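You operate a simulated robot arm through the tools that you are given. There is no shell and no other tool.

Carry out the task below with a simulated robot arm. There is one attempt and no reset: what you move stays moved.

JOB
Check mesh squares 1 and 2 with the step gauge and stand the matching tag before each.
Fine: one step through means 40, two 50, three 60; gauge back in its stand, no tag before square 3.
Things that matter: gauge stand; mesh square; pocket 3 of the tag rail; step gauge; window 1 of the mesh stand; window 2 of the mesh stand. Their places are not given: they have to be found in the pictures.

Only the result counts: the job must be done as asked and must still hold three seconds after the hand-in. Knocking over, shifting, dropping, spilling or breaking anything else fails it.

ROBOT AND FRAMES
A 6-joint arm with a two-finger parallel gripper, fixed in place. Base frame: the origin is at the foot of the arm, x ahead of it, y to its left, z up; the work surface is at about z = 0.86. Readings come in m, rad, newtons and seconds.
With the tool pointing down near the work surface it reaches from about 0.24 to 0.64 m from the base axis. Its first joint turns from -1.152 to 1.152 rad. Payload 2.7 kg.
Tool frame: the origin (TCP) lies between the finger pads and is the grasp point; the fingertips stand 0.023 m ahead of it; z points along the fingers, y is the line along which they close. Largest opening 0.094 m; finger width 0.038, thickness 0.01; the body of the gripper, 0.054 by 0.096 m, starts 0.039 m behind the TCP.
Orientation is told as [roll, pitch, yaw] about the base's x, y, z axes, in that order, counted from this pose: with the fingers straight down and closing along the base's y, the tool's x points along the base's -x, its y along +y and its z along -z.

CONTROLS
- The arm moves only by the tool servo_tool. Its argument "moves" is a list of rows, each a list of 7 numbers: the shift along the base's x, y, z in m, then the turn, a rotation vector about the base's x, y, z in rad, then the opening in per cent of the stroke, from 0 (shut) to 100 (fully open). In form: [[dx, dy, dz, ax, ay, az, grip], ...]. A call has 1 to 20 rows; each row is the pose to reach, as a shift and turn from the pose commanded when the call began. A row lasts 0.2 s, in which the tool goes at most 0.05 m and 0.15 rad; a call with a longer step from one row to the next is refused whole, and so is a gripper value outside its range. Where a pose cannot be reached the arm comes as near as it can. A force on the tool above 40 N (or 10 N above the force at the start of the call, whichever is more), or a blocked arm, ends the call early, and 0.2 s more pass. Each finger travels about 0.045 m/s and halts on what it meets, pressing with about 40 N; the grip force reading is that of the motor and also rises with nothing between the fingers. The clock runs only during rows and for 0.2 s after the last one: add rows that repeat a pose to give the fingers time. It gives the time, the measured TCP pose, the force on the tool (base axes), the opening and the grip force at its end, in the units of the frame above (readings bear some noise), with the torque about the TCP (base axes, N m) and any sound that the robot's microphone picked up.
- Cameras (640 x 400 px; columns grow to the right, rows downward): "scene" is fixed at [0.0737, -0.43, 1.4151]; the picture's right is [0.86, -0.51, 0.00], its down [-0.24, -0.42, -0.88] and it looks along [0.44, 0.75, -0.48] (base axes); focal length 352 px, centre (320, 200). "wrist" rides on the gripper at [0.087, 0.016, -0.074] in the tool frame; the picture's right is [-0.18, 0.98, 0.00], its down [-0.58, -0.11, -0.81] and it looks along [-0.79, -0.15, 0.59] (tool axes); focal length 243 px, centre (320, 200).
- capture(camera): a new picture of that camera. It takes no simulated time.
- measure_at(camera, pixels): for up to 12 pixels [column, row] of the newest picture of that camera ("zoom" is the newest enlarged one), the place [x, y, z] in the base frame of the surface seen there, good to about 0.002 m, but the place of the scene camera against the robot may be out by one fixed shift of up to 0.012 m in any direction. It takes no simulated time.
- close_up(camera, box): a new picture of the part [left, top, right, bottom] of that camera's present view, enlarged. It takes no simulated time.
- sign_off(): hands the job in; it is judged then, once.

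Unless the task says otherwise, let go and move clear before handing in.

The tools are called after ">>>" as a command line: name --pt "numbers of a row" for each row, then --argument value for the rest, lists and objects as JSON in quotes. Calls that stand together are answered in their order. servo_tool: Moves the arm, as the interface text tells. Its arguments: {"type":"object","properties":{"moves":{"type":"array","items":{"type":"array","items":{"type":"number"}}}},"required":["moves"]} The other tools are called the same way: capture (camera) takes a picture; measure_at (camera, pixels) gives the place of the surface under pixels of a picture; close_up (camera, box) takes an enlarged picture of a part of a camera's view; sign_off () hands the job in.

At the start:

```text
time_s: 0.0
eef_pos: [0.3579, 0.1376, 1.191]
ee_rot: [-0.001, -0.002, 0.003]
contact_force: [-0.1, -0.4, 0.0]
ft_torque: [-0.03, -0.01, -0.02]
opening: 0.0941
gripper_force: 0.1
```

scene: 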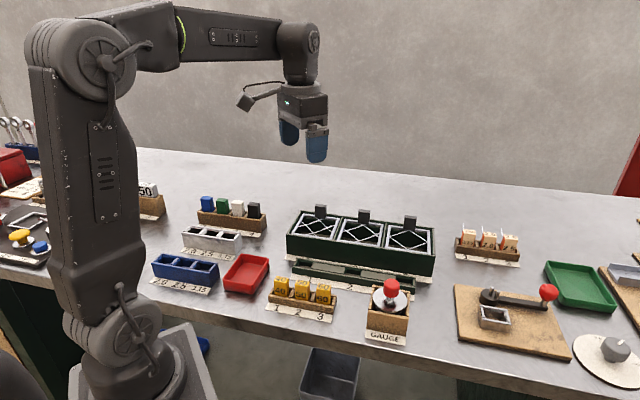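
wrist: 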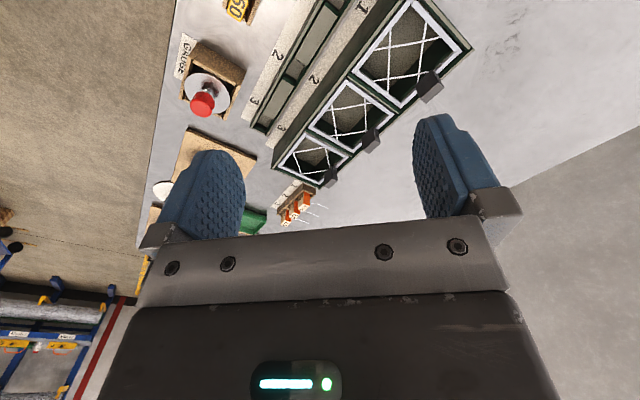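

The scene picture shows the green mesh stand (about 290-435, 205-275), the tag rail with yellow tags (270-335, 275-320) and the gauge with its red knob (390, 290). I will enlarge these areas first.

>>> close_up --camera "scene" --box '[270, 195, 450, 307]'

>>> close_up --camera "scene" --box '[255, 250, 425, 356]'

>>> close_up --camera "wrist" --box '[160, 0, 480, 200]'

```text
3.56 times, centred on (360, 251) of scene
```

zoom: 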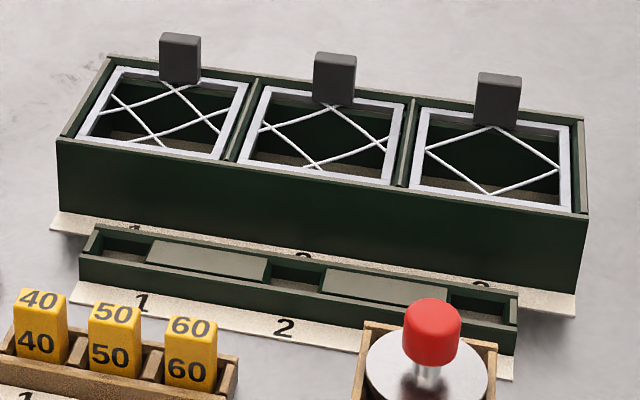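

```text
3.76 times, centred on (340, 303) of scene
```

zoom: 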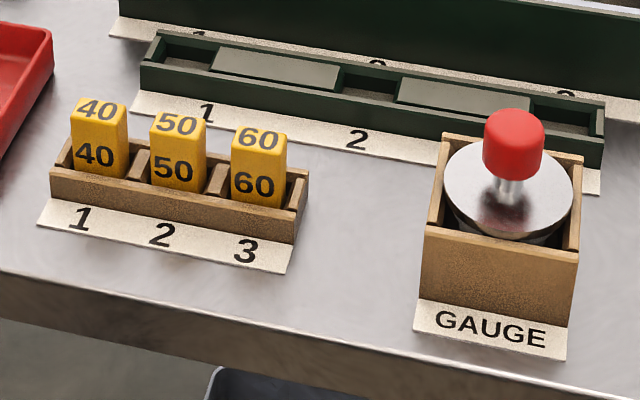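

```text
2.00 times, centred on (320, 100) of wrist
```

zoom: 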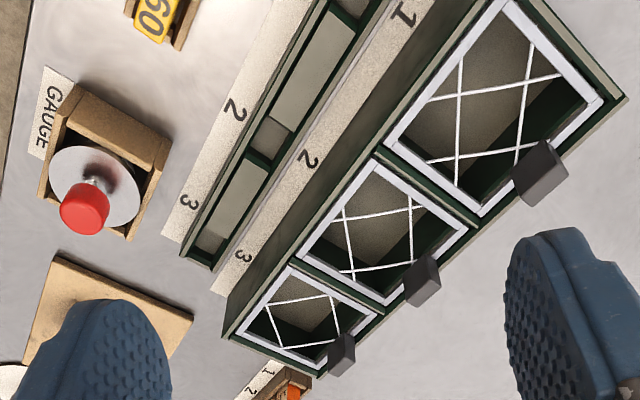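

The close-ups show three tags (40, 50, 60) in a wooden holder, the green rail with three pockets, and diamond mesh openings in the windows. I will measure the main points in both cameras to find the shift between them.

>>> measure_at --camera "wrist" --pixels '[[203, 104], [213, 80], [186, 98], [234, 70], [427, 85], [369, 140], [330, 178], [264, 120], [290, 70], [335, 2], [278, 168], [468, 48]]'

>>> measure_at --camera "scene" --pixels '[[391, 287], [391, 281], [380, 298], [320, 208], [364, 213], [410, 220], [303, 267], [353, 274], [404, 283], [281, 280], [302, 284], [323, 288]]'

>>> close_up --camera "scene" --box '[285, 200, 365, 250]'

>>> close_up --camera "scene" --box '[350, 210, 440, 266]'

```text
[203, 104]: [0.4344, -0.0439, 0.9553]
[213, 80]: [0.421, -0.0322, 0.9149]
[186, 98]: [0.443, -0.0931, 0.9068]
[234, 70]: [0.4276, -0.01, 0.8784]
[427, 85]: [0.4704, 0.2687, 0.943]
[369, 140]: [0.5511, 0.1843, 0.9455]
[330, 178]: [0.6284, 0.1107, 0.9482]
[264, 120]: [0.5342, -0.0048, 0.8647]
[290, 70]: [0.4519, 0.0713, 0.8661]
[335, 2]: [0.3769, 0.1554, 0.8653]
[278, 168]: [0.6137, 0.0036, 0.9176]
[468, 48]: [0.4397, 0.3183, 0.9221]
```

```text
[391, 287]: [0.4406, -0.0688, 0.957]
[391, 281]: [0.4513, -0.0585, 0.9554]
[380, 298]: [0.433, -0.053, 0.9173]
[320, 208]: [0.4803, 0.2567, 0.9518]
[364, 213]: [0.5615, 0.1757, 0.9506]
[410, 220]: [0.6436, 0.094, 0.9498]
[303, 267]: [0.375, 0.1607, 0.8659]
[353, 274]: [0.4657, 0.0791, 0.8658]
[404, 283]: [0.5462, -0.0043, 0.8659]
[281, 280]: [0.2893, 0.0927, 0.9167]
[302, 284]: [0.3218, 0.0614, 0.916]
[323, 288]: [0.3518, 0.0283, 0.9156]
```

```text
8.00 times, centred on (325, 225) of scene
```

zoom: 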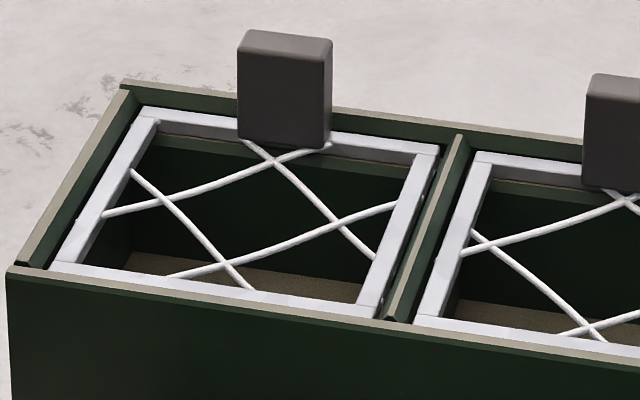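

```text
7.11 times, centred on (395, 238) of scene
```

zoom: 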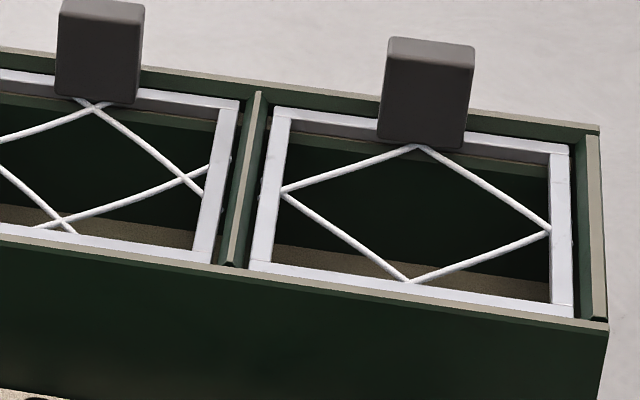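

Tags stand at roughly (0.30-0.35, 0.03-0.09), and the mesh stand runs along a 45° diagonal. I will move the hand above window 1 to view its mesh from above.

>>> servo_tool --pt "0.016 0.018 -0.027 0 0 0 100" --pt "0.031 0.037 -0.054 0 0 0 100" --pt "0.047 0.055 -0.081 0 0 0 100" --pt "0.062 0.074 -0.108 0 0 0 100" --pt "0.078 0.092 -0.125 0 0 0 100" --pt "0.078 0.092 -0.125 0 0 0 100"

>>> capture --camera "wrist"

>>> close_up --camera "wrist" --box '[200, 0, 440, 150]'

```text
time_s: 1.4
eef_pos: [0.436, 0.2299, 1.0661]
ee_rot: [-0.001, -0.002, 0.002]
contact_force: [-0.1, 0.3, 0.4]
ft_torque: [-0.01, 0.02, -0.02]
opening: 0.094
gripper_force: 0.1
```

```text
taken
```

wrist: 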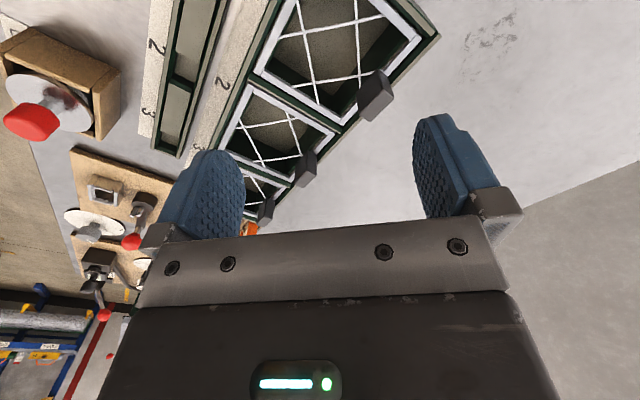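

```text
2.67 times, centred on (320, 75) of wrist
```

zoom: 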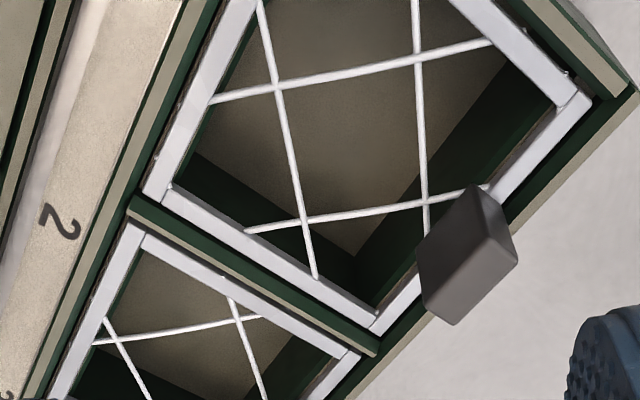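

Window 1's four wire crossings show clearly in the zoom at (277,86), (417,60), (425,203) and (303,219). I will measure those, the frame and the tab.

>>> measure_at --camera "zoom" --pixels '[[277, 86], [417, 61], [425, 202], [303, 219], [165, 185], [375, 320], [578, 95], [485, 188], [455, 318], [115, 335], [213, 98], [350, 180]]'

>>> close_up --camera "wrist" --box '[200, 80, 360, 180]'

>>> close_up --camera "wrist" --box '[0, 0, 240, 150]'

```text
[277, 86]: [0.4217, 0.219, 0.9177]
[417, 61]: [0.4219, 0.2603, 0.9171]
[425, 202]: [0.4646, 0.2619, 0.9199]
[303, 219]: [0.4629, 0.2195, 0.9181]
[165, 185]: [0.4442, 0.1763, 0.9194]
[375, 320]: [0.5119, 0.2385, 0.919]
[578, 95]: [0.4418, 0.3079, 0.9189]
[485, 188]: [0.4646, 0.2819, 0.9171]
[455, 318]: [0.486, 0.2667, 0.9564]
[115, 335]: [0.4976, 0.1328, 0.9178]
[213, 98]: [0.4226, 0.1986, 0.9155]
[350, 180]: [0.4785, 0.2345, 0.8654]
```

```text
4.00 times, centred on (280, 130) of wrist
```

zoom: 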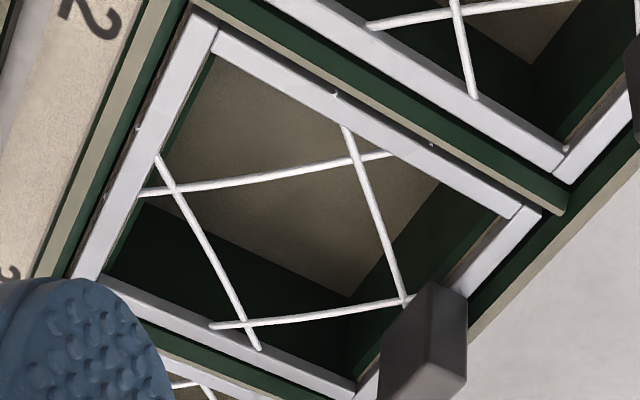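

```text
2.67 times, centred on (120, 75) of wrist
```

zoom: 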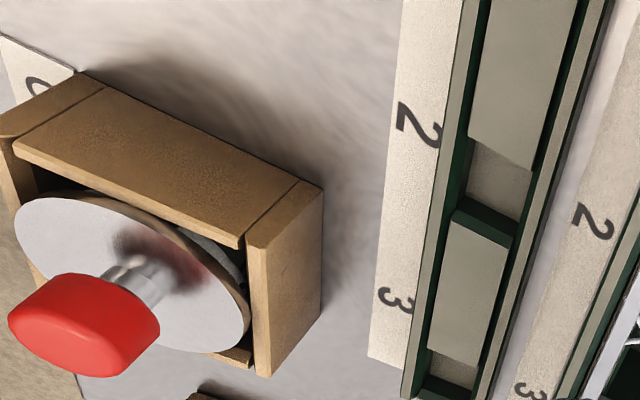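

Window 1's wires are 42 mm apart centre to centre around (0.443, 0.240), which leaves about a 40 mm opening. I will move over window 2 for the same measurement.

>>> servo_tool --pt "0.027 -0.027 0 0 0 0 100" --pt "0.054 -0.054 0 0 0 0 100" --pt "0.082 -0.082 0 0 0 0 100" --pt "0.082 -0.082 0 0 0 0 100"

>>> capture --camera "wrist"

>>> close_up --camera "wrist" --box '[200, 0, 440, 150]'

```text
time_s: 2.4
eef_pos: [0.5209, 0.1473, 1.0659]
ee_rot: [0.0, -0.001, 0.004]
contact_force: [-0.9, 0.0, -0.2]
ft_torque: [0.01, 0.02, -0.01]
opening: 0.094
gripper_force: 0.0
```

```text
taken
```

wrist: 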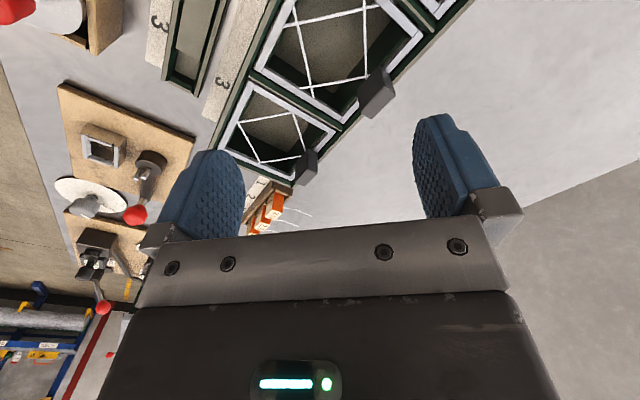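

```text
2.67 times, centred on (320, 75) of wrist
```

zoom: 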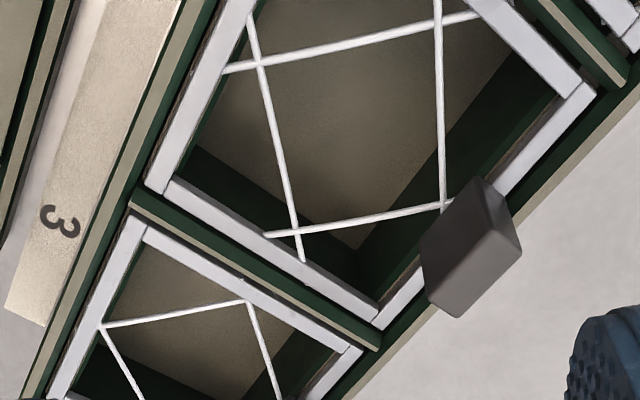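

>>> measure_at --camera "zoom" --pixels '[[259, 65], [439, 20], [442, 208], [296, 232], [439, 100], [277, 145], [350, 44], [350, 224], [102, 327], [247, 301], [460, 300], [580, 92]]'

```text
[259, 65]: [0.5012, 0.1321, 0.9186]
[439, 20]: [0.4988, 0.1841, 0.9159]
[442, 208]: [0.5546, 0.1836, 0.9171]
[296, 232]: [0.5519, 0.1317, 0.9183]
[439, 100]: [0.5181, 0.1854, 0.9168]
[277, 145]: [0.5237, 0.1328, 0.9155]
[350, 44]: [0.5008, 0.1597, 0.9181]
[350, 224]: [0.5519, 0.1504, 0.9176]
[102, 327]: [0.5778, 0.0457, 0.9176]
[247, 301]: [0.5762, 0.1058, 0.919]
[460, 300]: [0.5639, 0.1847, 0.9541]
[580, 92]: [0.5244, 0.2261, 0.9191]
```

Window 2's spacing is 52 mm, so about a 50 mm opening around (0.527, 0.158). Next I will look at the gauge from above.

>>> servo_tool --pt "-0.025 -0.035 0 0 0 0 100" --pt "-0.05 -0.075 0 0 0 0 100" --pt "-0.07 -0.11 0 0 0 0 100" --pt "-0.085 -0.15 0 0 0 0 100" --pt "-0.1 -0.19 0 0 0 0 100" --pt "-0.1 -0.19 0 0 0 0 100"

>>> capture --camera "wrist"

>>> close_up --camera "wrist" --box '[200, 0, 440, 150]'

>>> close_up --camera "scene" --box '[350, 260, 430, 310]'

```text
time_s: 3.8
eef_pos: [0.4173, -0.042, 1.0661]
ee_rot: [0.0, 0.001, 0.003]
contact_force: [-0.9, 0.5, 0.5]
ft_torque: [-0.03, 0.03, 0.02]
opening: 0.0939
gripper_force: 0.0
```

```text
taken
```

wrist: 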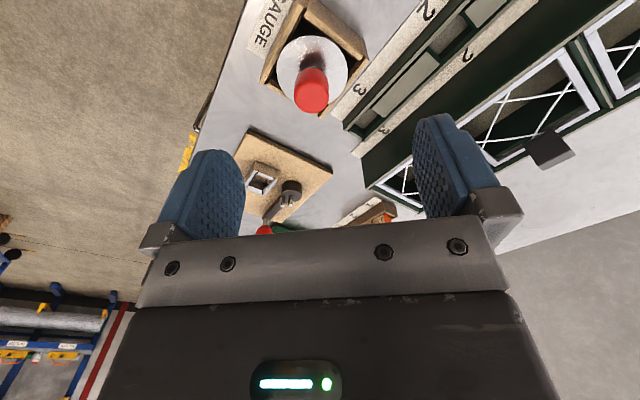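

```text
2.67 times, centred on (320, 75) of wrist
```

zoom: 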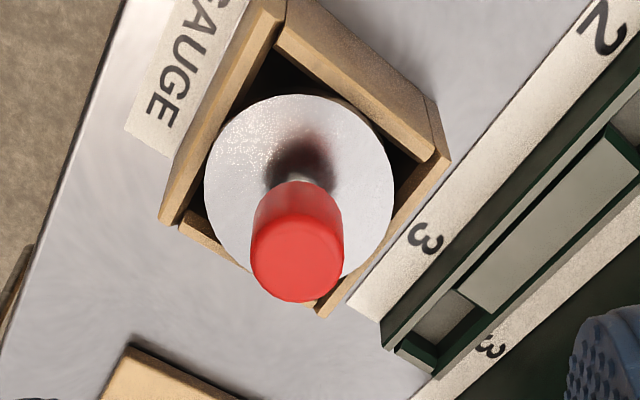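

```text
8.00 times, centred on (390, 285) of scene
```

zoom: 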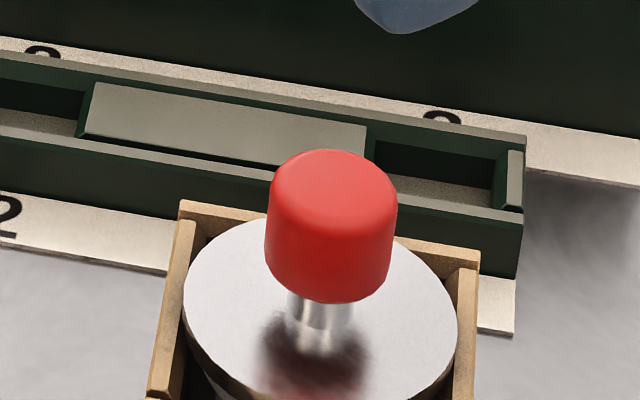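

The gauge's red knob is at wrist (311, 97), on a disc inside a wooden box turned about 45°. I will measure the knob top, the disc and the box walls.

>>> measure_at --camera "wrist" --pixels '[[311.4, 97], [295.5, 99], [327, 99], [311, 110.5], [311.5, 86], [278, 70], [345.5, 72], [314, 37], [290, 90], [355, 45], [268, 60], [335, 107]]'

>>> measure_at --camera "scene" --pixels '[[391.4, 283], [374, 296], [405, 300], [392, 291]]'

```text
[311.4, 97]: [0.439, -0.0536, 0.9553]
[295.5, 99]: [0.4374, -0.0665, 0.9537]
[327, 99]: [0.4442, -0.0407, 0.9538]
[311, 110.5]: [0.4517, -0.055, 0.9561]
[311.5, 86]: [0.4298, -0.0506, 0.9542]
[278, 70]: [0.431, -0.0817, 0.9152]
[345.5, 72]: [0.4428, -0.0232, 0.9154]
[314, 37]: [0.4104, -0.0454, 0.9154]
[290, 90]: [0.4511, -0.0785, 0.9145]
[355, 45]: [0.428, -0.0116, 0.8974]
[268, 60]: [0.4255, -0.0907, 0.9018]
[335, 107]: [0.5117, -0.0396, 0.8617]
```

```text
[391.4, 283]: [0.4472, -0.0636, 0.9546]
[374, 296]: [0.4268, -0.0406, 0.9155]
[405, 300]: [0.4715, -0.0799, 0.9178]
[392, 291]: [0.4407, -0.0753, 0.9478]
```

The knob centre is at about (0.440, -0.053) with its top at 0.9555, and the disc top is at 0.9155. I will go down to z 0.948 with the fingers open and close on the knob.

>>> servo_tool --pt "0.022 -0.011 -0.03 0 0 0 100" --pt "0.0223 -0.011 -0.06 0 0 0 80" --pt "0.0223 -0.011 -0.09 0 0 0 70" --pt "0.0223 -0.011 -0.118 0 0 0 60" --pt "0.0223 -0.011 -0.118 0 0 0 60"

>>> capture --camera "wrist"

>>> close_up --camera "scene" --box '[340, 240, 440, 302]'

```text
time_s: 5.0
eef_pos: [0.4413, -0.0516, 0.9492]
ee_rot: [-0.002, 0.0, 0.002]
contact_force: [-0.3, 0.1, 0.0]
ft_torque: [-0.01, 0.0, -0.01]
opening: 0.0563
gripper_force: 0.1
```

```text
taken
```

wrist: 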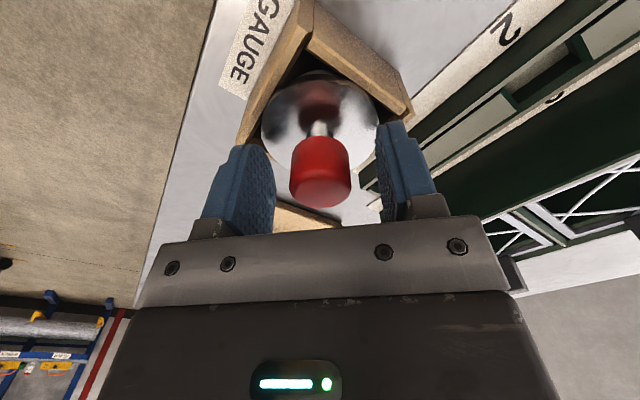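

```text
6.40 times, centred on (390, 271) of scene
```

zoom: 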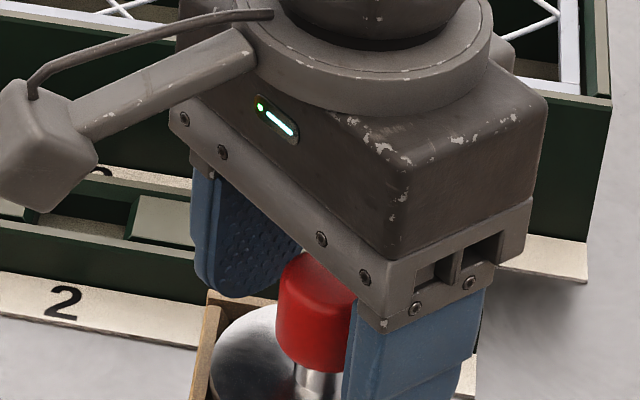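

The knob sits centred between the fingers (wrist 320, 175). I will close on it.

>>> servo_tool --pt "0 0 0 0 0 0 40" --pt "0 0 0 0 0 0 20" --pt "0 0 0 0 0 0 10" --pt "0 0 0 0 0 0 10" --pt "0 0 0 0 0 0 10"

```text
time_s: 6.2
eef_pos: [0.4399, -0.0527, 0.9494]
ee_rot: [-0.001, -0.001, 0.002]
contact_force: [-0.7, -2.7, 0.5]
ft_torque: [-0.06, -0.01, 0.0]
opening: 0.0288
gripper_force: 39.6
```

The grip holds at a 28.8 mm opening. I will lift the gauge straight up and look at its steps.

>>> servo_tool --pt "0 0 0.01 0 0 0 10" --pt "0 0 0.025 0 0 0 10" --pt "0 0 0.05 0 0 0 10" --pt "0 0 0.08 0 0 0 10" --pt "0 0 0.11 0 0 0 10" --pt "0 0 0.132 0 0 0 10" --pt "0 0 0.132 0 0 0 10"

>>> close_up --camera "scene" --box '[330, 200, 450, 275]'

>>> capture --camera "wrist"

>>> capture --camera "scene"

```text
time_s: 7.8
eef_pos: [0.4409, -0.0525, 1.0818]
ee_rot: [0.0, -0.001, 0.0]
contact_force: [0.2, -0.1, -2.3]
ft_torque: [0.01, 0.0, 0.02]
opening: 0.0289
gripper_force: 40.4
```

```text
5.33 times, centred on (390, 238) of scene
```

zoom: 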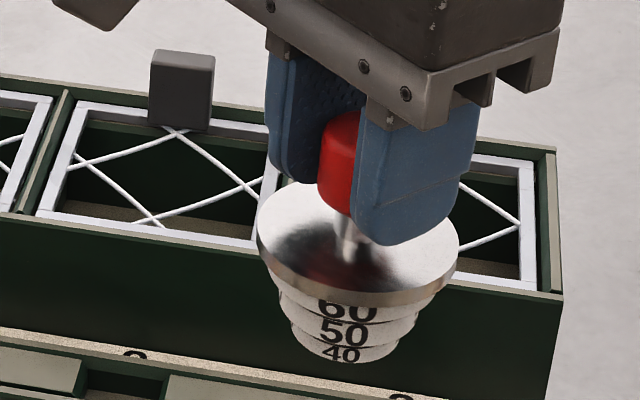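

```text
taken
```

wrist: 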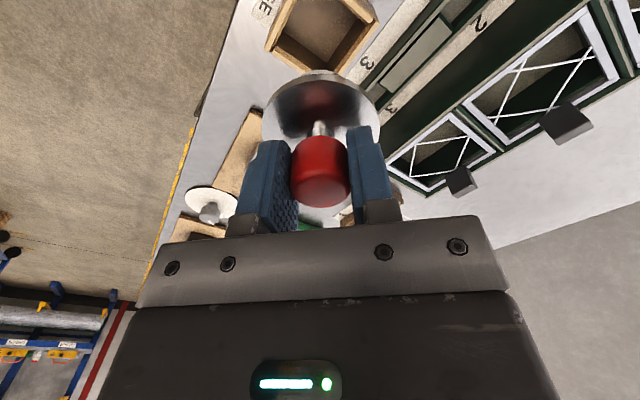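

```text
taken
```

scene: 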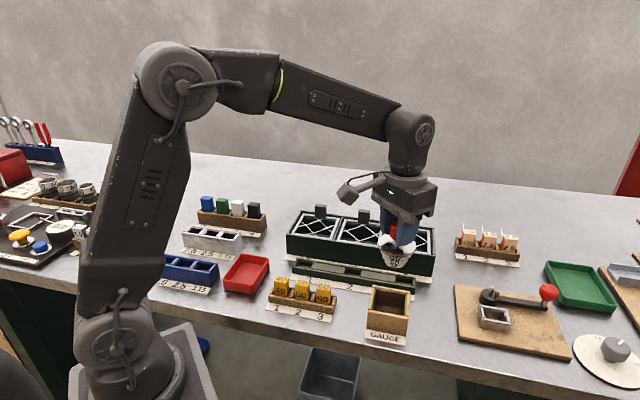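

The gauge is round, with steps marked 40, 50 and 60 (bottom to top) under a flange. I will enlarge and measure its steps.

>>> close_up --camera "scene" --box '[370, 226, 426, 261]'

>>> measure_at --camera "scene" --pixels '[[379.5, 245], [414.5, 247.5], [394, 255], [394, 261.5], [394, 264.5], [394, 267], [383, 256], [410, 256], [386, 263], [404, 264], [397, 250]]'

```text
11.43 times, centred on (398, 244) of scene
```

zoom: 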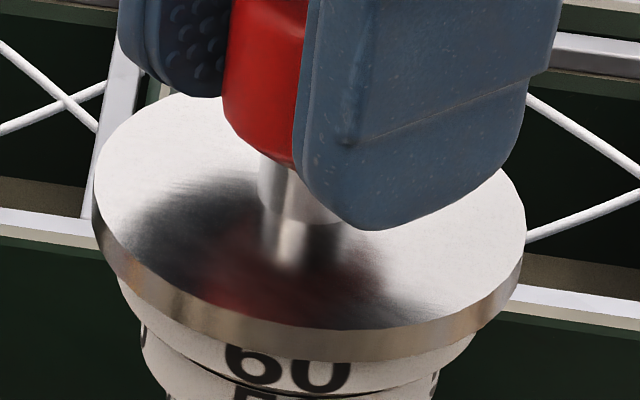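

```text
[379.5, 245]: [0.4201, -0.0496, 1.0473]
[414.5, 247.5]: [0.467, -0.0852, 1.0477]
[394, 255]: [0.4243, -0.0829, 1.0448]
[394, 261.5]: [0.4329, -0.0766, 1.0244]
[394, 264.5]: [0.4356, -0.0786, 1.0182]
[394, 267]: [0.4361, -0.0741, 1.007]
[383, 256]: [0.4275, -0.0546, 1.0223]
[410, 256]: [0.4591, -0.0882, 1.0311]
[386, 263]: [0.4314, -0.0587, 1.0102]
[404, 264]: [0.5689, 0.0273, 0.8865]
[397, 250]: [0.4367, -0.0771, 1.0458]
```

I need the step heights, so I will enlarge the lower part of the gauge.

>>> close_up --camera "scene" --box '[374, 240, 422, 270]'

```text
13.33 times, centred on (398, 255) of scene
```

zoom: 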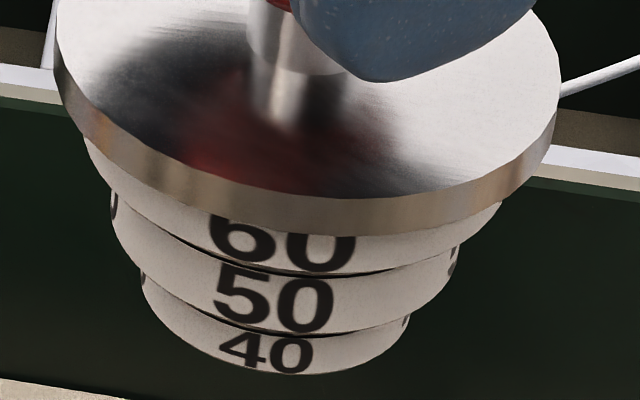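

>>> measure_at --camera "zoom" --pixels '[[310, 198], [310, 230], [280, 240], [280, 262], [270, 280], [270, 318], [265, 338], [265, 366], [150, 300], [400, 330], [116, 215], [455, 240]]'

```text
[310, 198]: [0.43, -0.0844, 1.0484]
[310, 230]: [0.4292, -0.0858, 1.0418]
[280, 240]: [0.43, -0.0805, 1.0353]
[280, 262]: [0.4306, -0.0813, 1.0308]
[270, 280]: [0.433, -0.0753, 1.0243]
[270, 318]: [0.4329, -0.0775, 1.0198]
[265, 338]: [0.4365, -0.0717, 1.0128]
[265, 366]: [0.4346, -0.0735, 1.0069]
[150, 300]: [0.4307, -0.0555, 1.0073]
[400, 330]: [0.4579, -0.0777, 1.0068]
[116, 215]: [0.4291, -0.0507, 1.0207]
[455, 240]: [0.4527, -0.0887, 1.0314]
```

Each step is about 12 mm tall, and the gauge bottom is about 77 mm below the TCP. I will check how the gauge axis sits relative to the TCP in the wrist view.

>>> close_up --camera "wrist" --box '[240, 60, 400, 160]'

```text
4.00 times, centred on (320, 110) of wrist
```

zoom: 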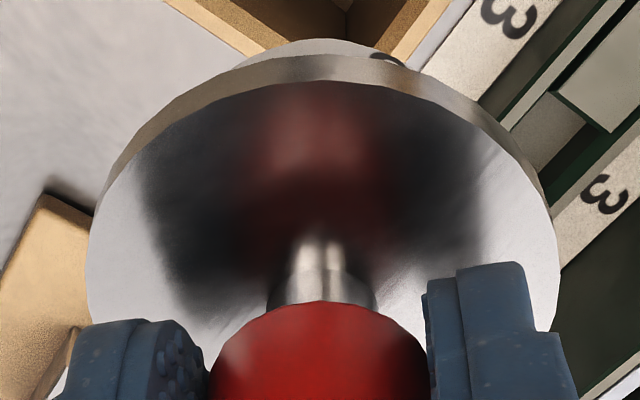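

>>> measure_at --camera "zoom" --pixels '[[320, 88], [200, 118], [440, 113], [135, 165], [500, 158], [100, 220], [542, 215], [92, 290], [552, 280], [320, 50], [320, 74], [322, 360]]'

```text
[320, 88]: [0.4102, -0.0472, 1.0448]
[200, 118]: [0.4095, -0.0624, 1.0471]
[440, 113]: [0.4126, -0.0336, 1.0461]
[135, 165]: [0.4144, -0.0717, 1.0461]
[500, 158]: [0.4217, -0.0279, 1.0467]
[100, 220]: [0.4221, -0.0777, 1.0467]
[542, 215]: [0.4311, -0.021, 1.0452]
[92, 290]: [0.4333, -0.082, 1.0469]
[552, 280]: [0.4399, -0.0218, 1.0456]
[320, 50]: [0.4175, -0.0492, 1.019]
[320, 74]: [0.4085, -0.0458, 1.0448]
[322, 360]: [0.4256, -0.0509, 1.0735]
```

The gauge axis agrees with the TCP to about 1 mm, and the steps look roughly 5 mm below their nominal sizes. I will carry it over to window 1 at (0.4428, 0.2402).

>>> servo_tool --pt "0 0.03 0 0 0 0 10" --pt "0 0.07 0 0 0 0 10" --pt "0 0.11 0 0 0 0 10" --pt "0.001 0.15 0 0 0 0 10" --pt "0.002 0.19 0 0 0 0 10" --pt "0.0023 0.23 0 0 0 0 10" --pt "0.0023 0.265 0 0 0 0 10" --pt "0.0023 0.2932 0 0 0 0 10" --pt "0.0023 0.2932 0 0 0 0 10" --pt "0.0023 0.2932 -0.03 0 0 0 10" --pt "0.0023 0.2932 -0.06 0 0 0 10" --pt "0.0023 0.2932 -0.06 0 0 0 10"

>>> close_up --camera "scene" --box '[280, 195, 376, 255]'

>>> capture --camera "wrist"

```text
time_s: 10.4
eef_pos: [0.4425, 0.2406, 1.02]
ee_rot: [0.002, -0.001, 0.003]
contact_force: [0.1, -0.2, -3.3]
ft_torque: [-0.01, 0.04, 0.0]
opening: 0.0289
gripper_force: 39.5
```

```text
6.67 times, centred on (328, 225) of scene
```

zoom: 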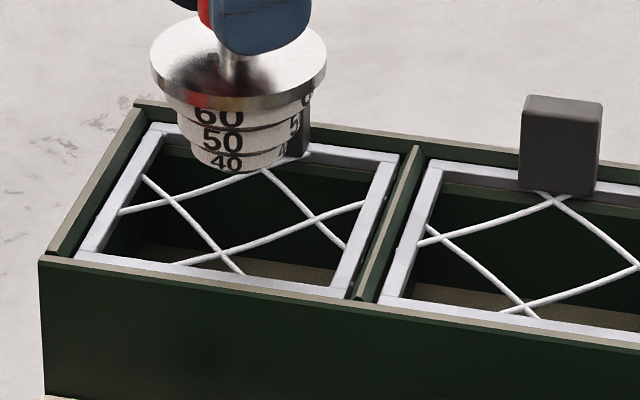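

```text
taken
```

wrist: 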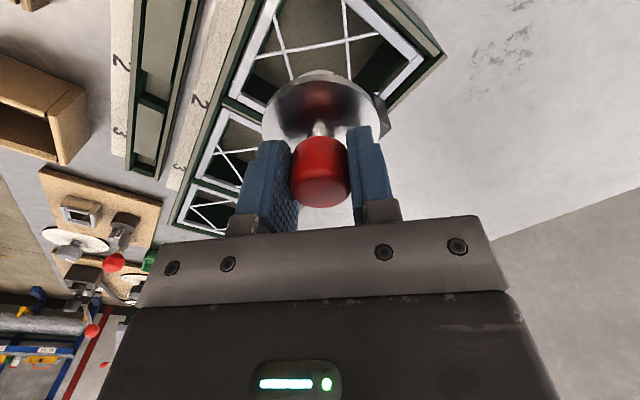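

The gauge hangs centred over the diamond of window 1, with its bottom about 24 mm above the wires. I will go down slowly, watching the force.

>>> servo_tool --pt "0 0 -0.01 0 0 0 10" --pt "0 0 -0.018 0 0 0 10" --pt "0 0 -0.021 0 0 0 10" --pt "0 0 -0.024 0 0 0 10" --pt "0 0 -0.026 0 0 0 10"

>>> close_up --camera "scene" --box '[280, 195, 376, 255]'

```text
time_s: 11.6
eef_pos: [0.4433, 0.2403, 0.9941]
ee_rot: [0.0, 0.0, 0.001]
contact_force: [0.9, 0.2, -3.4]
ft_torque: [-0.01, 0.0, -0.01]
opening: 0.0288
gripper_force: 40.5
```

```text
6.67 times, centred on (328, 225) of scene
```

zoom: 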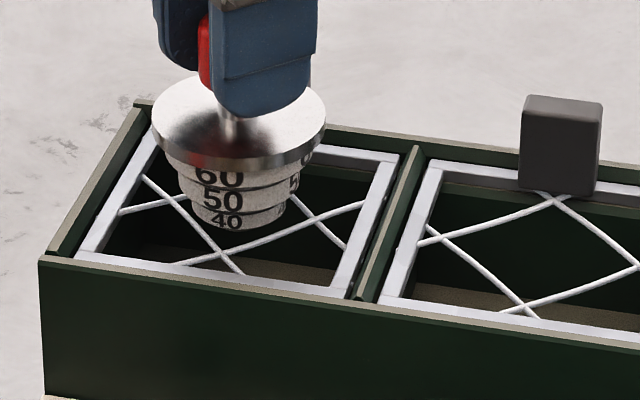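

No contact yet: the force is unchanged at -3.4 N with the bottom step at wire level and centred. I will continue down in small steps.

>>> servo_tool --pt "0 0 -0.002 0 0 0 10" --pt "0 0 -0.004 0 0 0 10" --pt "0 0 -0.006 0 0 0 10"

>>> close_up --camera "scene" --box '[280, 195, 376, 255]'

```text
time_s: 12.4
eef_pos: [0.4437, 0.2414, 0.9882]
ee_rot: [0.0, -0.002, 0.002]
contact_force: [-0.1, -1.1, -3.3]
ft_torque: [0.03, 0.0, -0.02]
opening: 0.0287
gripper_force: 39.5
```

```text
6.67 times, centred on (328, 225) of scene
```

zoom: 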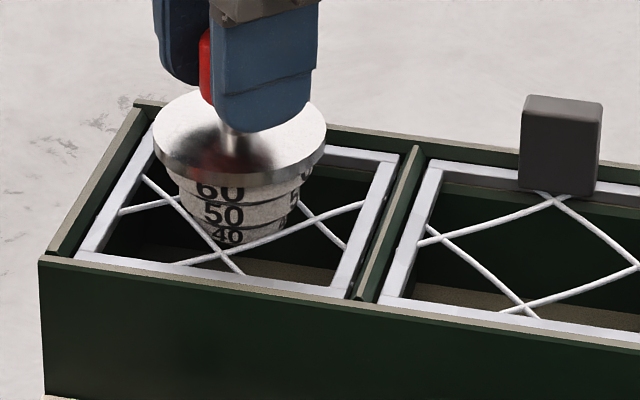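

The 40 step is now passing inside the wires. I will go on in 1 mm steps to find the stop.

>>> servo_tool --pt "0 0 -0.001 0 0 0 10" --pt "0 0 -0.002 0 0 0 10" --pt "0 0 -0.003 0 0 0 10"

```text
time_s: 13.2
eef_pos: [0.4427, 0.2411, 0.9863]
ee_rot: [0.0, -0.001, 0.003]
contact_force: [0.9, -1.1, 1.6]
ft_torque: [-0.02, 0.03, 0.06]
opening: 0.0284
gripper_force: 40.3
```

The vertical force rose from -3.3 to +1.6 N at z 0.986, so the 50 shoulder has met the wires. One more millimetre will confirm it.

>>> servo_tool --pt "0 0 -0.001 0 0 0 10" --pt "0 0 -0.001 0 0 0 10"

>>> close_up --camera "scene" --box '[296, 210, 344, 240]'

```text
time_s: 13.8
eef_pos: [0.4431, 0.2412, 0.9848]
ee_rot: [0.0, -0.003, 0.002]
contact_force: [0.0, -2.6, 11.3]
ft_torque: [-0.01, 0.1, 0.0]
opening: 0.0288
gripper_force: 40.4
```

```text
13.33 times, centred on (320, 225) of scene
```

zoom: 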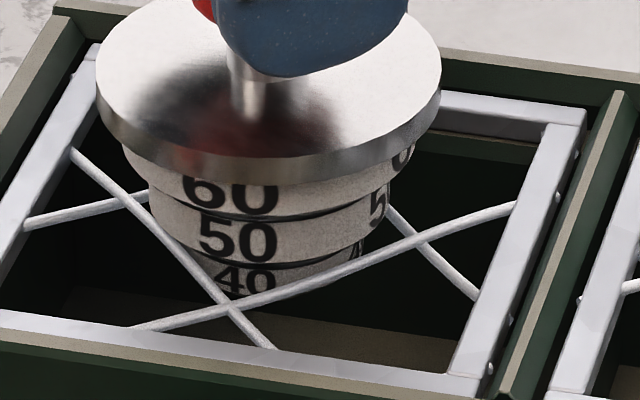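

The force reached +11 N at z 0.985 and the 50 shoulder sits on the wires with only the 40 step through. So square 1 is 40, and I will lift out and move over window 2.

>>> servo_tool --pt "0 0 0.01 0 0 0 10" --pt "0 0 0.035 0 0 0 10" --pt "0 0 0.06 0 0 0 10" --pt "0.028 -0.0275 0.06 0 0 0 10" --pt "0.056 -0.055 0.06 0 0 0 10" --pt "0.0838 -0.0823 0.06 0 0 0 10" --pt "0.0838 -0.0823 0.06 0 0 0 10" --pt "0.0838 -0.0823 0.035 0 0 0 10" --pt "0.0838 -0.0823 0.02 0 0 0 10" --pt "0.0838 -0.0823 0.02 0 0 0 10"

>>> close_up --camera "scene" --box '[320, 195, 416, 255]'

```text
time_s: 16.0
eef_pos: [0.5268, 0.158, 1.0048]
ee_rot: [0.001, -0.001, 0.002]
contact_force: [-0.1, -0.6, -2.4]
ft_torque: [-0.05, 0.01, 0.03]
opening: 0.0288
gripper_force: 40.4
```

```text
6.67 times, centred on (368, 225) of scene
```

zoom: 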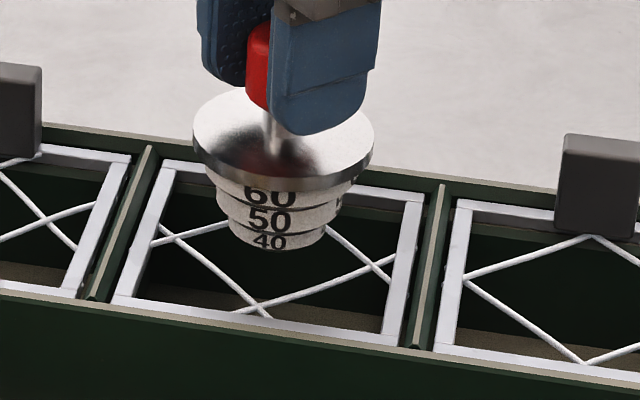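

The gauge is centred over window 2's diamond. I will go down in stages, watching for contact near z 0.986 and then near 0.974.

>>> servo_tool --pt "0 0 -0.005 0 0 0 10" --pt "0 0 -0.008 0 0 0 10" --pt "0 0 -0.011 0 0 0 10" --pt "0 0 -0.014 0 0 0 10" --pt "0 0 -0.016 0 0 0 10"

>>> servo_tool --pt "0 0 -0.001 0 0 0 10" --pt "0 0 -0.002 0 0 0 10" --pt "0 0 -0.003 0 0 0 10"

>>> close_up --camera "scene" --box '[320, 195, 416, 255]'

```text
time_s: 17.2
eef_pos: [0.5263, 0.1583, 0.9889]
ee_rot: [0.0, 0.0, 0.002]
contact_force: [-0.3, -0.9, -2.5]
ft_torque: [0.02, 0.03, 0.01]
opening: 0.0287
gripper_force: 39.8
```

```text
time_s: 18.0
eef_pos: [0.5256, 0.1588, 0.9855]
ee_rot: [-0.001, 0.0, 0.003]
contact_force: [0.0, -1.1, -3.2]
ft_torque: [-0.02, 0.01, -0.02]
opening: 0.0287
gripper_force: 40.2
```

```text
6.67 times, centred on (368, 225) of scene
```

zoom: 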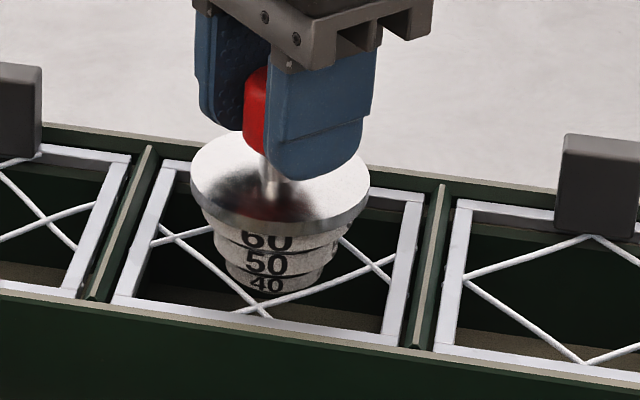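

There is no contact yet at 0.9855 (force -3.2 N). I will continue down in small steps.

>>> servo_tool --pt "0 0 -0.001 0 0 0 10" --pt "0 0 -0.002 0 0 0 10" --pt "0 0 -0.003 0 0 0 10"

>>> servo_tool --pt "0 0 -0.001 0 0 0 10" --pt "0 0 -0.002 0 0 0 10" --pt "0 0 -0.003 0 0 0 10"

>>> close_up --camera "scene" --box '[320, 195, 416, 255]'

```text
time_s: 18.8
eef_pos: [0.5265, 0.1574, 0.9824]
ee_rot: [-0.001, -0.001, 0.001]
contact_force: [1.0, 0.4, -2.8]
ft_torque: [0.0, 0.0, -0.01]
opening: 0.0288
gripper_force: 40.1
```

```text
time_s: 19.6
eef_pos: [0.5258, 0.1586, 0.9786]
ee_rot: [0.0, -0.001, 0.002]
contact_force: [-0.8, -0.2, -3.9]
ft_torque: [0.02, 0.0, -0.03]
opening: 0.0291
gripper_force: 40.2
```

```text
6.67 times, centred on (368, 225) of scene
```

zoom: 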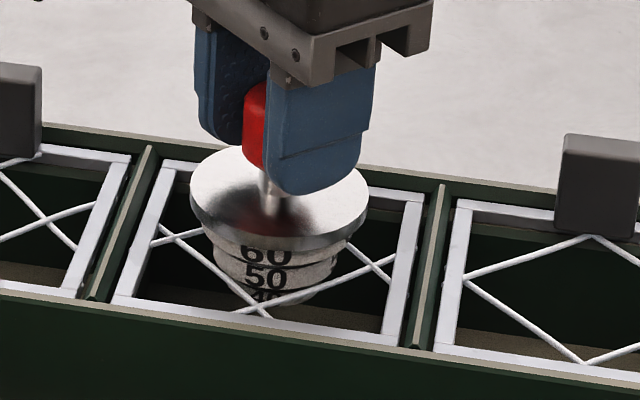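

The 50 step is now passing the wires freely with the force flat at -3.9 N. I will keep going towards the 60 shoulder.

>>> servo_tool --pt "0 0 -0.001 0 0 0 10" --pt "0 0 -0.002 0 0 0 10" --pt "0 0 -0.003 0 0 0 10"

>>> servo_tool --pt "0 0 -0.001 0 0 0 10" --pt "0 0 -0.002 0 0 0 10"

>>> close_up --camera "scene" --box '[336, 215, 384, 245]'

```text
time_s: 20.4
eef_pos: [0.5262, 0.1594, 0.9751]
ee_rot: [0.001, 0.0, 0.001]
contact_force: [0.0, -0.6, -2.5]
ft_torque: [-0.01, 0.01, -0.03]
opening: 0.0288
gripper_force: 40.3
```

```text
time_s: 21.0
eef_pos: [0.5254, 0.159, 0.9742]
ee_rot: [0.001, 0.0, 0.002]
contact_force: [-0.4, -0.5, -3.1]
ft_torque: [-0.01, 0.01, 0.02]
opening: 0.0288
gripper_force: 39.3
```

```text
13.33 times, centred on (360, 230) of scene
```

zoom: 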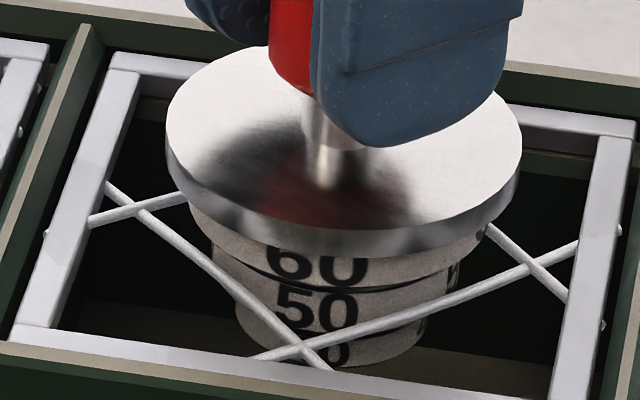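

There is no contact yet at 0.974, and the 60 shoulder is just above the wires. I will continue a millimetre or two at a time.

>>> servo_tool --pt "0 0 -0.001 0 0 0 10" --pt "0 0 -0.002 0 0 0 10"

```text
time_s: 21.6
eef_pos: [0.5262, 0.1579, 0.9723]
ee_rot: [0.001, 0.0, 0.002]
contact_force: [-0.5, 0.1, -1.4]
ft_torque: [0.01, 0.01, 0.03]
opening: 0.0286
gripper_force: 39.9
```

>>> servo_tool --pt "0 0 -0.001 0 0 0 10" --pt "0 0 -0.001 0 0 0 10"

>>> close_up --camera "scene" --box '[336, 215, 384, 245]'

```text
time_s: 22.2
eef_pos: [0.5258, 0.1585, 0.9712]
ee_rot: [-0.002, -0.001, 0.001]
contact_force: [-3.0, -0.7, 6.4]
ft_torque: [0.02, -0.07, 0.06]
opening: 0.0288
gripper_force: 40.0
```

```text
13.33 times, centred on (360, 230) of scene
```

zoom: 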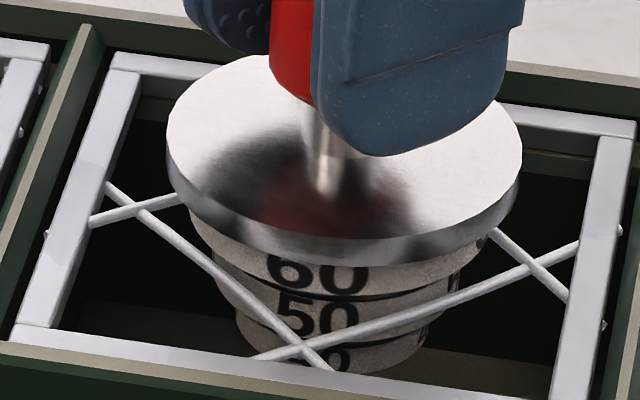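

The force rose to +6 N at z 0.971 with the 60 shoulder on the wires, so two steps are through and square 2 is 50. I will lift out and carry the gauge back above its stand.

>>> servo_tool --pt "0 0 0.01 0 0 0 10" --pt "0 0 0.04 0 0 0 10" --pt "0 0 0.08 0 0 0 10" --pt "0 0 0.1 0 0 0 10" --pt "-0.0145 -0.035 0.1 0 0 0 10" --pt "-0.029 -0.07 0.1 0 0 0 10" --pt "-0.0435 -0.105 0.1 0 0 0 10" --pt "-0.058 -0.14 0.1 0 0 0 10" --pt "-0.072 -0.175 0.1 0 0 0 10" --pt "-0.0861 -0.2109 0.1 0 0 0 10" --pt "-0.0861 -0.2109 0.1 0 0 0 10" --pt "-0.0861 -0.2109 0.07 0 0 0 10" --pt "-0.0861 -0.2109 0.045 0 0 0 10" --pt "-0.0861 -0.2109 0.045 0 0 0 10"

>>> close_up --camera "scene" --box '[342, 255, 438, 315]'

>>> capture --camera "wrist"

```text
time_s: 25.2
eef_pos: [0.4418, -0.0522, 1.0164]
ee_rot: [0.001, -0.001, 0.0]
contact_force: [-0.2, 0.4, -3.5]
ft_torque: [0.0, 0.01, 0.01]
opening: 0.0289
gripper_force: 40.2
```

```text
6.67 times, centred on (390, 285) of scene
```

zoom: 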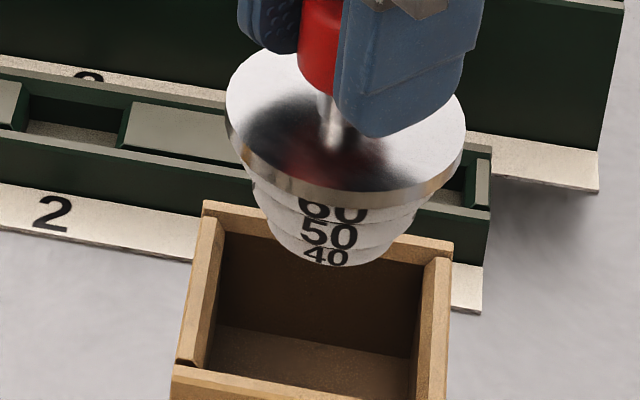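

```text
taken
```

wrist: 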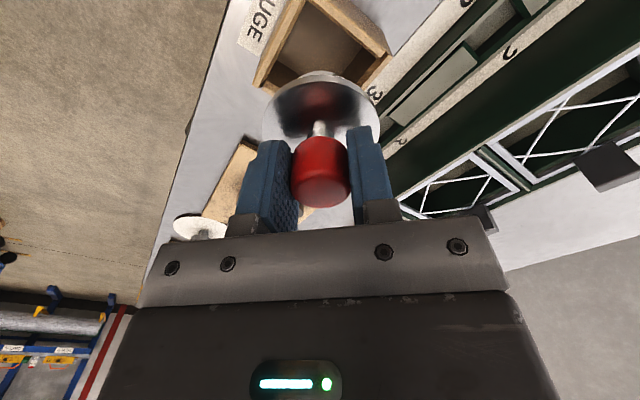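

The gauge hangs above its stand at the pose where it was picked up. I will go down slowly to just above the seated height.

>>> servo_tool --pt "0 0 -0.015 0 0 0 10" --pt "0 0 -0.03 0 0 0 10" --pt "0 0 -0.045 0 0 0 10" --pt "0 0 -0.055 0 0 0 10" --pt "0 0 -0.062 0 0 0 10" --pt "0 0 -0.064 0 0 0 10"

>>> servo_tool --pt "0 0 -0.001 0 0 0 10" --pt "0 0 -0.002 0 0 0 10"

>>> close_up --camera "scene" --box '[342, 260, 438, 320]'

```text
time_s: 26.6
eef_pos: [0.441, -0.0523, 0.9515]
ee_rot: [0.001, 0.001, 0.003]
contact_force: [0.6, 0.9, -3.0]
ft_torque: [0.02, 0.02, -0.01]
opening: 0.0292
gripper_force: 40.4
```

```text
time_s: 27.2
eef_pos: [0.4389, -0.053, 0.9495]
ee_rot: [0.001, -0.001, 0.002]
contact_force: [-0.8, -0.6, -2.9]
ft_torque: [0.0, 0.0, 0.02]
opening: 0.0287
gripper_force: 40.3
```

```text
6.67 times, centred on (390, 290) of scene
```

zoom: 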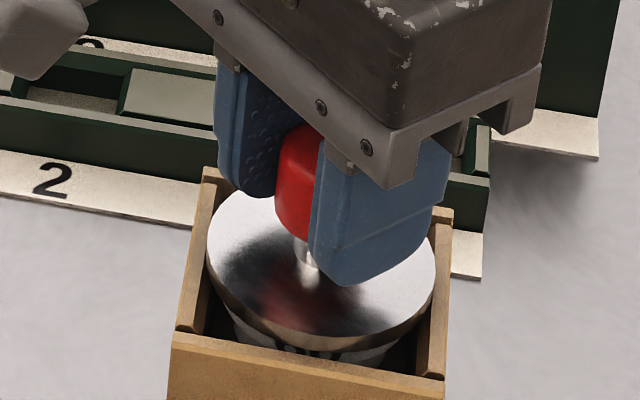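

Still no contact at 0.9495 (force -2.9 N), so I will ease down a little more until it sits.

>>> servo_tool --pt "0 0 -0.001 0 0 0 10" --pt "0 0 -0.0015 0 0 0 10"

```text
time_s: 27.8
eef_pos: [0.439, -0.0528, 0.9489]
ee_rot: [0.001, 0.0, 0.001]
contact_force: [-3.4, 0.4, 3.1]
ft_torque: [0.08, 0.02, -0.01]
opening: 0.0291
gripper_force: 39.7
```

The force is now +3.1 N, so the gauge is seated. I will open the fingers and rise.

>>> servo_tool --pt "0 0 0 0 0 0 35" --pt "0 0 0 0 0 0 45" --pt "0 0 0 0 0 0 60" --pt "0 0 0 0 0 0 65"

>>> servo_tool --pt "0 0 0.015 0 0 0 65" --pt "0 0 0.05 0 0 0 65" --pt "0 0 0.09 0 0 0 65" --pt "0 0 0.12 0 0 0 65" --pt "0 0 0.12 0 0 0 65"

>>> capture --camera "scene"

>>> close_up --camera "scene" --box '[342, 260, 438, 320]'

```text
time_s: 28.8
eef_pos: [0.441, -0.0526, 0.9489]
ee_rot: [0.001, 0.001, 0.002]
contact_force: [0.6, 0.7, 0.2]
ft_torque: [0.01, 0.05, -0.01]
opening: 0.0609
gripper_force: 0.1
```

```text
time_s: 30.0
eef_pos: [0.4397, -0.0525, 1.0687]
ee_rot: [0.001, 0.0, 0.002]
contact_force: [-0.7, -0.3, -0.4]
ft_torque: [-0.03, -0.01, 0.02]
opening: 0.0613
gripper_force: 0.0
```

```text
taken
```

scene: 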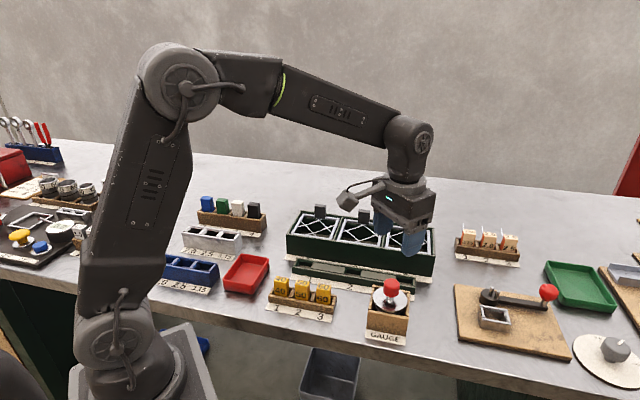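

```text
6.67 times, centred on (390, 290) of scene
```

zoom: 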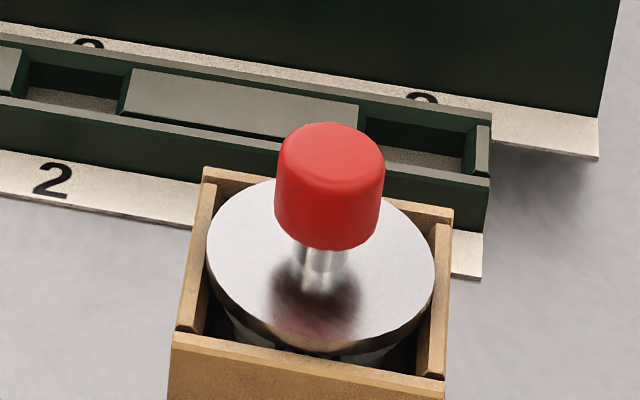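

The gauge is back in its stand, centred and upright. Next I will view the tags from above.

>>> servo_tool --pt "-0.025 0.023 0 0 0 0 80" --pt "-0.05 0.046 0 0 0 0 100" --pt "-0.075 0.069 0 0 0 0 100" --pt "-0.1 0.092 0 0 0 0 100" --pt "-0.125 0.113 0 0 0 0 100" --pt "-0.125 0.113 0 0 0 0 100"

>>> capture --camera "wrist"

>>> close_up --camera "wrist" --box '[200, 0, 440, 150]'

```text
time_s: 31.4
eef_pos: [0.3147, 0.0595, 1.0678]
ee_rot: [0.0, 0.0, 0.003]
contact_force: [-0.3, 0.0, -0.6]
ft_torque: [0.01, 0.01, -0.02]
opening: 0.0938
gripper_force: 0.1
```

```text
taken
```

wrist: 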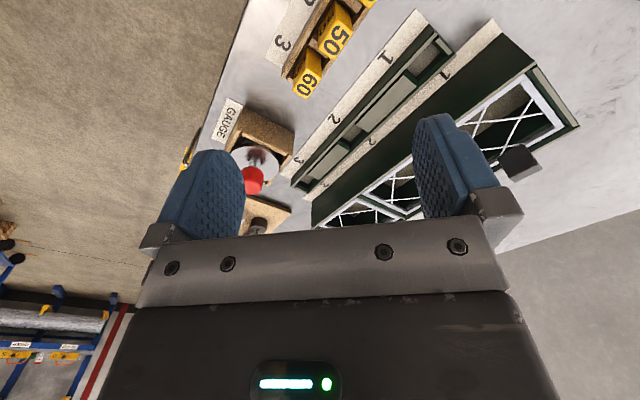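

```text
2.67 times, centred on (320, 75) of wrist
```

zoom: 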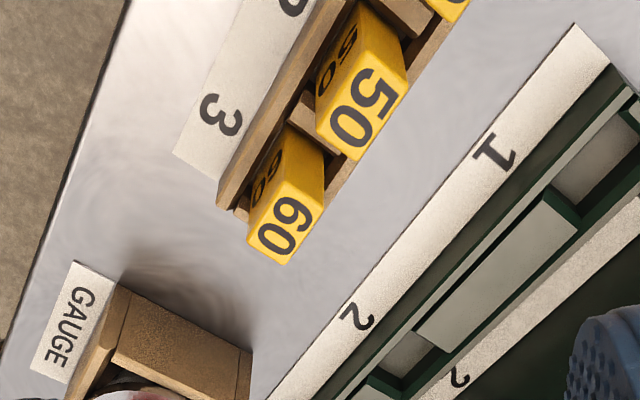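

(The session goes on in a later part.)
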